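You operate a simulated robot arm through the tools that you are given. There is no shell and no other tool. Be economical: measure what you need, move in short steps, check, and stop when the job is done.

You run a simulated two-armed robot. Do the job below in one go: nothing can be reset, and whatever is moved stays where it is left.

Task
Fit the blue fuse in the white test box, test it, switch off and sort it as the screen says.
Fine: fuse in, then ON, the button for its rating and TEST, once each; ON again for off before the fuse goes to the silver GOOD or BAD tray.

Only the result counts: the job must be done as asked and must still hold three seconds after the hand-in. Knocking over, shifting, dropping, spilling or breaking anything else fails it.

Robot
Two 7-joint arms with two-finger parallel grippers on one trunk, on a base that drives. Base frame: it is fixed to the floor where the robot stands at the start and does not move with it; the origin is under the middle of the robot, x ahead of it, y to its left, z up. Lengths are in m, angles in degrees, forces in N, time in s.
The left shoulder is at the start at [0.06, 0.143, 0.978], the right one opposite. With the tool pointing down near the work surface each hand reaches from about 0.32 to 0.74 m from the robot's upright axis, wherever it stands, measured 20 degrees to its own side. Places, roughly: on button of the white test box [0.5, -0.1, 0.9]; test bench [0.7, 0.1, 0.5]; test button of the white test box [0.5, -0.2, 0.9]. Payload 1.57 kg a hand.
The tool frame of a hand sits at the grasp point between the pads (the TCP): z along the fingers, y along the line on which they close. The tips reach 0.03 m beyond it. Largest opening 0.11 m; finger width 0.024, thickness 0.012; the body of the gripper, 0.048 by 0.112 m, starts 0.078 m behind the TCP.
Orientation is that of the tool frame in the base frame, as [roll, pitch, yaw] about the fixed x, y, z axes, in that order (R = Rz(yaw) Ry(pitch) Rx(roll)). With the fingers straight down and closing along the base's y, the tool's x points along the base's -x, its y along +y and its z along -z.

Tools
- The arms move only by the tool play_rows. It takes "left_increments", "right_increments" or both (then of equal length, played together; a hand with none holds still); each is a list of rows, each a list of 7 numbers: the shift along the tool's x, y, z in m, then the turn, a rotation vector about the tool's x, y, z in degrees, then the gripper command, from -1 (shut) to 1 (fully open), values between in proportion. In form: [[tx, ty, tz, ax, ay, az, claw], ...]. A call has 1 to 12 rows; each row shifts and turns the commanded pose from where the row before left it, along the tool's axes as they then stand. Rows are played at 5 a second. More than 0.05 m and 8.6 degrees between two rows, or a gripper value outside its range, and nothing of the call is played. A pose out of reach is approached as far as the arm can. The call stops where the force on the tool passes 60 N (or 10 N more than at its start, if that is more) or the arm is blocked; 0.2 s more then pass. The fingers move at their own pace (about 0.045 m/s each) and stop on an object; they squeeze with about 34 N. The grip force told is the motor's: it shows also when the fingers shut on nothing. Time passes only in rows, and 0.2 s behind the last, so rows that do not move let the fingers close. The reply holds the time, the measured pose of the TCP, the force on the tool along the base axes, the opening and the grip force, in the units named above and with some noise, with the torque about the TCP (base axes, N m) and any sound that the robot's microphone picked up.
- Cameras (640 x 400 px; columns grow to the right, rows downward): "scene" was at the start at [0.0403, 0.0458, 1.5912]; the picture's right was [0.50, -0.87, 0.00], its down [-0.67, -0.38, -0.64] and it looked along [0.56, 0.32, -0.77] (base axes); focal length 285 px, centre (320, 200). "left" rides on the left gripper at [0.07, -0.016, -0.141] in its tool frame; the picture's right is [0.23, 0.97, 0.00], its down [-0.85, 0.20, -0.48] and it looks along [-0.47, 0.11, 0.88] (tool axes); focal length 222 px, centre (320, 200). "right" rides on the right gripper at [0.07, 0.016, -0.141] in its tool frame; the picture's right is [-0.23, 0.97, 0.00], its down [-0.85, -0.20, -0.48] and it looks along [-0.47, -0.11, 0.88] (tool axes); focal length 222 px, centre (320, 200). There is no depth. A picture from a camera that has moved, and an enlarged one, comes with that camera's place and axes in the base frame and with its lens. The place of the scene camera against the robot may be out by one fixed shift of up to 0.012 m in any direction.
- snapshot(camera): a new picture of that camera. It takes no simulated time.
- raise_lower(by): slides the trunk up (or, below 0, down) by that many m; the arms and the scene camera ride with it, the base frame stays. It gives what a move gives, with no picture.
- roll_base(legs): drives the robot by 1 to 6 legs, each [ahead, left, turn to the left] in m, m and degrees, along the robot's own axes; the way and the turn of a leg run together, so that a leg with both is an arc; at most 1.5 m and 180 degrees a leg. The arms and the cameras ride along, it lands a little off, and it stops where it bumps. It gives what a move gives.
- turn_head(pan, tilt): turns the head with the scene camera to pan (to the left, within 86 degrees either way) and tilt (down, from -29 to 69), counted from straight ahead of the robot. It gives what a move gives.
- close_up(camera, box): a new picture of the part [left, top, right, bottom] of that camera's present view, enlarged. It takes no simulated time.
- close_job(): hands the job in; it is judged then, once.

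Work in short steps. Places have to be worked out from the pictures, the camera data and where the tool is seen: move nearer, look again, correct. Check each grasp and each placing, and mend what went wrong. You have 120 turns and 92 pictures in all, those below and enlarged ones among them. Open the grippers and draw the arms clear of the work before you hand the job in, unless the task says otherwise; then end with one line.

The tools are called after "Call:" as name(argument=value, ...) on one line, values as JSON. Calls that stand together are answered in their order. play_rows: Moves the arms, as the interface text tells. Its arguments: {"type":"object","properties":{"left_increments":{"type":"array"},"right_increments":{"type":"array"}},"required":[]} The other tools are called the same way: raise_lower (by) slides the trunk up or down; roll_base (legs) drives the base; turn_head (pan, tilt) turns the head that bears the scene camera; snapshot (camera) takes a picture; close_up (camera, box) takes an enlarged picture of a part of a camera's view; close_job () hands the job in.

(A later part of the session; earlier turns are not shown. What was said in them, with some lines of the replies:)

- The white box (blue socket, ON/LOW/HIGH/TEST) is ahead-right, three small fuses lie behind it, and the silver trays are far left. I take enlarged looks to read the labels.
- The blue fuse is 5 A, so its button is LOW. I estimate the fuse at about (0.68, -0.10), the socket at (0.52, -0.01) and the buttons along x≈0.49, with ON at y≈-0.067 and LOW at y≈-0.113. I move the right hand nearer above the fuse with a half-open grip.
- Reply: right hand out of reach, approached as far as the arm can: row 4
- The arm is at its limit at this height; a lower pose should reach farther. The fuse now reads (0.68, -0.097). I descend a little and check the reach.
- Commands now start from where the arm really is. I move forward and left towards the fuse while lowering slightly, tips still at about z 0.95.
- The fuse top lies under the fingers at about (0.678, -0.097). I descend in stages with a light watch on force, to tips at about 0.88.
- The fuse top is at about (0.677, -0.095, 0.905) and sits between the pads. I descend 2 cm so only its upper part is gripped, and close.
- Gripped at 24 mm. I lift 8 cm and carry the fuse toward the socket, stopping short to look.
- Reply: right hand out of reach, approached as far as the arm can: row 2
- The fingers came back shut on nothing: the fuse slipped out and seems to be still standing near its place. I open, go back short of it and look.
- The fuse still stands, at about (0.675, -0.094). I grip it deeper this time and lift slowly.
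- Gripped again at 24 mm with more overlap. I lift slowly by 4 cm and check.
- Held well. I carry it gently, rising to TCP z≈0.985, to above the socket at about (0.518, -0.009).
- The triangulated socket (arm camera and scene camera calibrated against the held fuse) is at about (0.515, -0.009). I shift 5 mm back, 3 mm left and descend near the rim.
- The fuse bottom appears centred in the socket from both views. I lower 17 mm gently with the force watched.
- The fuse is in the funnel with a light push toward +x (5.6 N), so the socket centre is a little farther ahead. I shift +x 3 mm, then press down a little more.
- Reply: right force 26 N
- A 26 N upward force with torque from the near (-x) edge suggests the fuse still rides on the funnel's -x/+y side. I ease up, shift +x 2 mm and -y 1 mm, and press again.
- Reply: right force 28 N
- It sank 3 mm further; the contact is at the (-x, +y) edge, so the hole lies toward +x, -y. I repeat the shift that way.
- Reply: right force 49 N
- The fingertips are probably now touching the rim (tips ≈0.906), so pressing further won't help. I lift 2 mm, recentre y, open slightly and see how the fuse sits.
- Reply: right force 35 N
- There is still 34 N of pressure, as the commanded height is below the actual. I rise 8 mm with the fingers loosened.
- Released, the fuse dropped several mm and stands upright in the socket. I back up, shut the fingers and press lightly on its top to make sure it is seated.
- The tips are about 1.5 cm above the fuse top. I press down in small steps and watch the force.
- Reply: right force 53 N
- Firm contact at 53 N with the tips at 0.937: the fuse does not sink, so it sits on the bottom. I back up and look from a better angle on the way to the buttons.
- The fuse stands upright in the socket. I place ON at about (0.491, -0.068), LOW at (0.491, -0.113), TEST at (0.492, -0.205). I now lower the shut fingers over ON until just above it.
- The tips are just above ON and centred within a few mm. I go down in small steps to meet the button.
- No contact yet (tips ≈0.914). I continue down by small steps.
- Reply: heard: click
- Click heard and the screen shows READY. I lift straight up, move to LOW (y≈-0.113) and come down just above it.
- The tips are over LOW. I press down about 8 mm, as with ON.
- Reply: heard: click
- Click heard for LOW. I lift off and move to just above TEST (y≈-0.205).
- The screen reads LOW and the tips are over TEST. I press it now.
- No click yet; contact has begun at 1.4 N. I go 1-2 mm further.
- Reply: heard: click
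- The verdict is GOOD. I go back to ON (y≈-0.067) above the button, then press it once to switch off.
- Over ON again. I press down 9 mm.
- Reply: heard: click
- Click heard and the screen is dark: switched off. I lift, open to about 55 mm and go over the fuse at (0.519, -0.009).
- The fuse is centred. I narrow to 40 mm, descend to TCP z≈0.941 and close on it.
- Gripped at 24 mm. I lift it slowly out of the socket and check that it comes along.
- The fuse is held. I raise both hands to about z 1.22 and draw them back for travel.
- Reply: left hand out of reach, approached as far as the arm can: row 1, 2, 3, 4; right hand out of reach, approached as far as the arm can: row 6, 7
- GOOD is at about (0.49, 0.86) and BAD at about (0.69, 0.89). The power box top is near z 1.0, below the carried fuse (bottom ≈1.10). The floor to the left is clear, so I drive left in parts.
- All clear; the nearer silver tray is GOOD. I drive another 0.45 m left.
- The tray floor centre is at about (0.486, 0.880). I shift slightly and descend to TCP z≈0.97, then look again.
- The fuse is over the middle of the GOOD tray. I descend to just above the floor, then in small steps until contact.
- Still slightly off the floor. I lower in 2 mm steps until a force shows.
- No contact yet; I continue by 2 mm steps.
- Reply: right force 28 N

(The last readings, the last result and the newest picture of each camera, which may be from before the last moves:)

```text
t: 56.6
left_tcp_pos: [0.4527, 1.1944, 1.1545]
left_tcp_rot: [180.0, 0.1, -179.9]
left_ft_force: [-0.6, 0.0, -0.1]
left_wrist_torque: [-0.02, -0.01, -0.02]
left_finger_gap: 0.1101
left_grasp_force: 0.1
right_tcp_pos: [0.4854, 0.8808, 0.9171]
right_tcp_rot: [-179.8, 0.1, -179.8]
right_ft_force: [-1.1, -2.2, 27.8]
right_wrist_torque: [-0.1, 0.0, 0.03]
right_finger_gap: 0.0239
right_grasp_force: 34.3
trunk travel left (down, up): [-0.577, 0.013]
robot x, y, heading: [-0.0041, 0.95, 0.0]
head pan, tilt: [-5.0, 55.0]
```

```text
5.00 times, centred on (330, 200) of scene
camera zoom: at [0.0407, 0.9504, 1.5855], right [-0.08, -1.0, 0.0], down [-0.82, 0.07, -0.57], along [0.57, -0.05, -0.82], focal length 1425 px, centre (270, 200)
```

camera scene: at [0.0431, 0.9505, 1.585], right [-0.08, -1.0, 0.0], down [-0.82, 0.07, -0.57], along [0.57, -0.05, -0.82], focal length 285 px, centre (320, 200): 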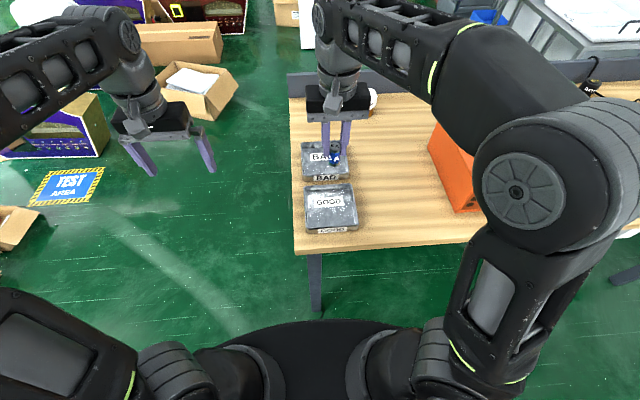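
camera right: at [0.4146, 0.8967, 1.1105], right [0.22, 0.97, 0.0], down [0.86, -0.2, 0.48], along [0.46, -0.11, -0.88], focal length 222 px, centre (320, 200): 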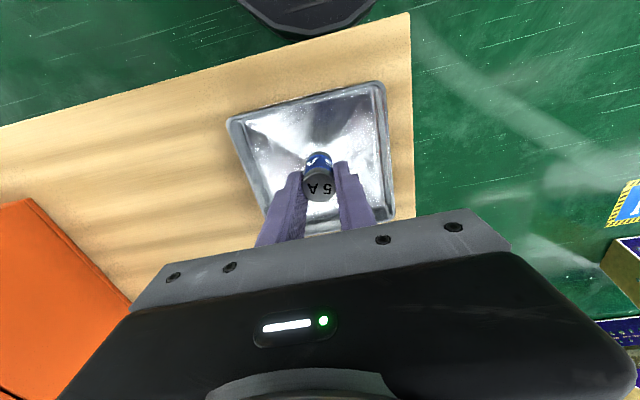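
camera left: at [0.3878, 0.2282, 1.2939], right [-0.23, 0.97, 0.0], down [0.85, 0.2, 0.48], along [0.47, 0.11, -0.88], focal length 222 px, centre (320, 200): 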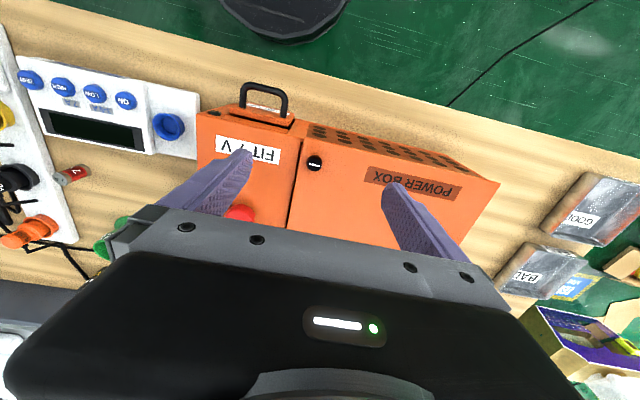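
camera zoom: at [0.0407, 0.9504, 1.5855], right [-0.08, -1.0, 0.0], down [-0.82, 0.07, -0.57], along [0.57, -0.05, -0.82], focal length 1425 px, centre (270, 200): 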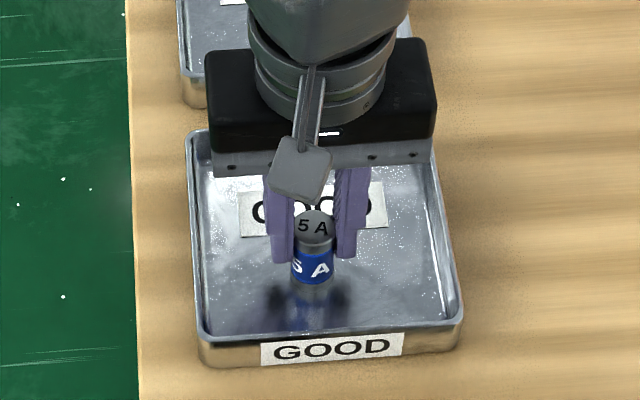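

The fuse stands on the floor (28 N). I ease the pressure by 2 mm, open partway, and rise straight up.

Call:
play_rows(right_increments=[[0, 0, -0.003, 0, 0, 0, -1], [0, 0, 0, 0, 0, 0, -0.5], [0, 0, 0, 0, 0, 0, -0.1], [0, 0, 0, 0, 0, 0, -0.1], [0, 0, -0.01, 0, 0, 0, -0.1], [0, 0, -0.03, 0, 0, 0, -0.1], [0, 0, -0.04, 0, 0, 0, -0.1], [0, 0, -0.04, 0, 0, 0, -0.1], [0, 0, 0, 0, 0, 0, 0]])

Call:
close_up(camera="scene", box=[270, 120, 410, 250])

Call:
snapshot(camera="right")

```text
t: 58.6
left_tcp_pos: [0.4547, 1.1937, 1.1523]
left_tcp_rot: [180.0, 0.0, -179.9]
left_ft_force: [-0.3, 0.2, -0.3]
left_wrist_torque: [0.02, 0.0, 0.0]
left_finger_gap: 0.1099
left_grasp_force: 0.0
right_tcp_pos: [0.4845, 0.8809, 1.0374]
right_tcp_rot: [-179.9, -0.1, -179.8]
right_ft_force: [0.0, 0.3, -0.1]
right_wrist_torque: [0.01, 0.04, 0.02]
right_finger_gap: 0.055
right_grasp_force: 0.1
trunk travel left (down, up): [-0.577, 0.013]
robot x, y, heading: [0.002, 0.9502, 0.3]
head pan, tilt: [-5.0, 55.0]
```

```text
3.08 times, centred on (340, 185) of scene
camera zoom: at [0.0434, 0.9506, 1.585], right [-0.08, -1.0, 0.0], down [-0.82, 0.07, -0.57], along [0.57, -0.05, -0.82], focal length 877 px, centre (258, 246)
```

zoom: 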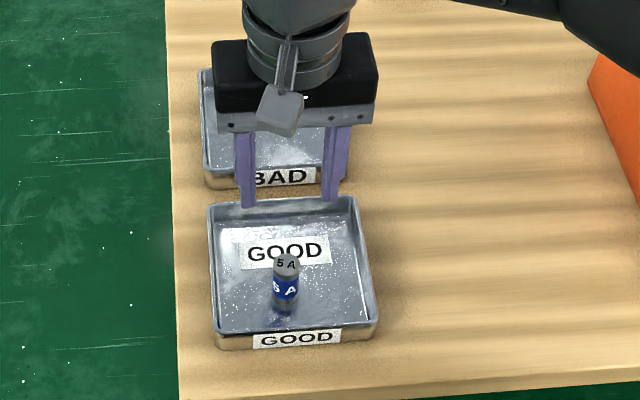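

```text
26 pictures are left
camera right: at [0.4164, 0.8972, 1.1784], right [0.22, 0.97, 0.0], down [0.86, -0.2, 0.48], along [0.46, -0.11, -0.88], focal length 222 px, centre (320, 200)
```

right: 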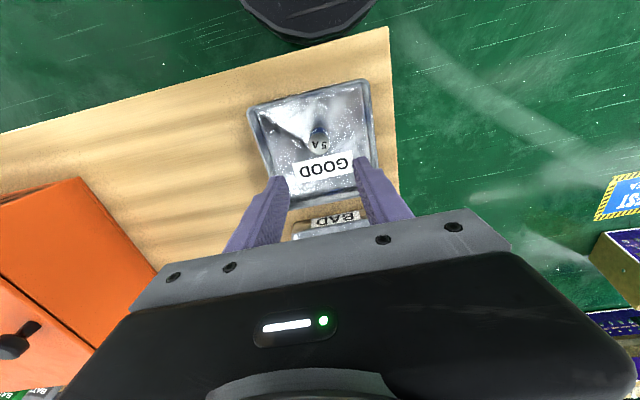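

The fuse stands upright in the GOOD tray. I open the gripper fully and draw the right arm up clear.

Call:
play_rows(right_increments=[[0, 0, -0.04, 0, 0, 0, 0.5], [0, 0, -0.04, 0, 0, 0, 1], [0, 0, -0.03, 0, 0, 0, 1], [0, 0, 0, 0, 0, 0, 1], [0, 0, 0, 0, 0, 0, 1]])

Call:
turn_head(pan=-55, tilt=40)

Call:
snapshot(camera="scene")

Call:
snapshot(camera="right")

```text
t: 59.8
left_tcp_pos: [0.4546, 1.1948, 1.1534]
left_tcp_rot: [179.9, 0.0, -179.9]
left_ft_force: [0.3, -0.4, -0.2]
left_wrist_torque: [-0.01, -0.02, -0.02]
left_finger_gap: 0.1101
left_grasp_force: 0.0
right_tcp_pos: [0.4865, 0.8797, 1.1484]
right_tcp_rot: [-180.0, -0.2, -179.8]
right_ft_force: [-0.3, -0.1, 0.4]
right_wrist_torque: [0.0, -0.02, -0.02]
right_finger_gap: 0.1098
right_grasp_force: 0.0
trunk travel left (down, up): [-0.577, 0.013]
robot x, y, heading: [-0.0054, 0.9512, 0.2]
head pan, tilt: [-5.0, 55.0]
```

```text
t: 61.0
left_tcp_pos: [0.4542, 1.1931, 1.1537]
left_tcp_rot: [179.9, 0.0, -179.9]
left_ft_force: [0.5, -0.6, 0.6]
left_wrist_torque: [0.0, -0.01, -0.04]
left_finger_gap: 0.1099
left_grasp_force: 0.1
right_tcp_pos: [0.4856, 0.8793, 1.1479]
right_tcp_rot: [-179.9, -0.2, -179.8]
right_ft_force: [-0.2, -0.4, -0.4]
right_wrist_torque: [0.0, -0.02, 0.04]
right_finger_gap: 0.11
right_grasp_force: 0.0
trunk travel left (down, up): [-0.577, 0.013]
robot x, y, heading: [-0.0035, 0.9472, 0.1]
head pan, tilt: [-55.0, 40.0]
```

```text
25 pictures are left
camera scene: at [0.0202, 0.8871, 1.6057], right [-0.82, -0.58, 0.0], down [-0.37, 0.53, -0.77], along [0.44, -0.63, -0.64], focal length 285 px, centre (320, 200)
```

scene: 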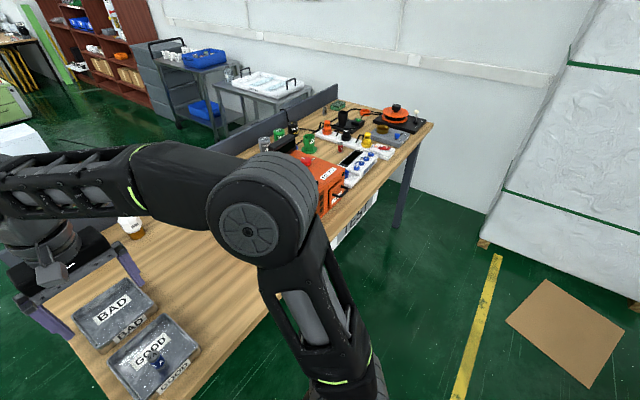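

```text
24 pictures are left
camera right: at [0.4175, 0.8971, 1.2893], right [0.22, 0.97, 0.0], down [0.86, -0.2, 0.48], along [0.46, -0.11, -0.88], focal length 222 px, centre (320, 200)
```

right: 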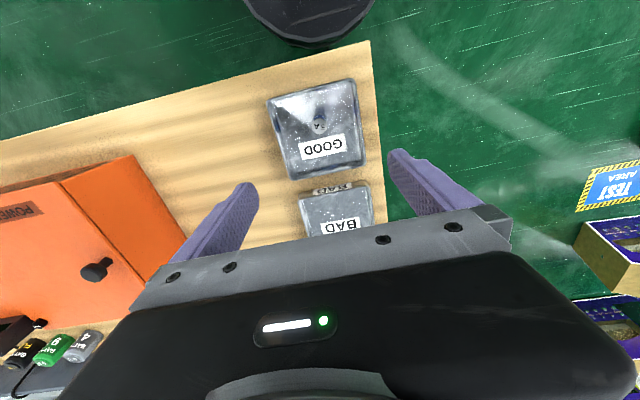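

Everything is in place: the fuse stands in the GOOD tray, the test box is off, and both grippers are open and clear. I hand the job in.

Call:
close_job()

```text
The job is handed in.
```

The blue 5 A fuse tested GOOD on LOW, and it now stands upright in the silver GOOD tray with the test box switched off. ON, LOW, TEST and ON again each clicked once. On the first grip the fuse slipped out of the fingers and stayed standing; I gripped it again before fitting it.
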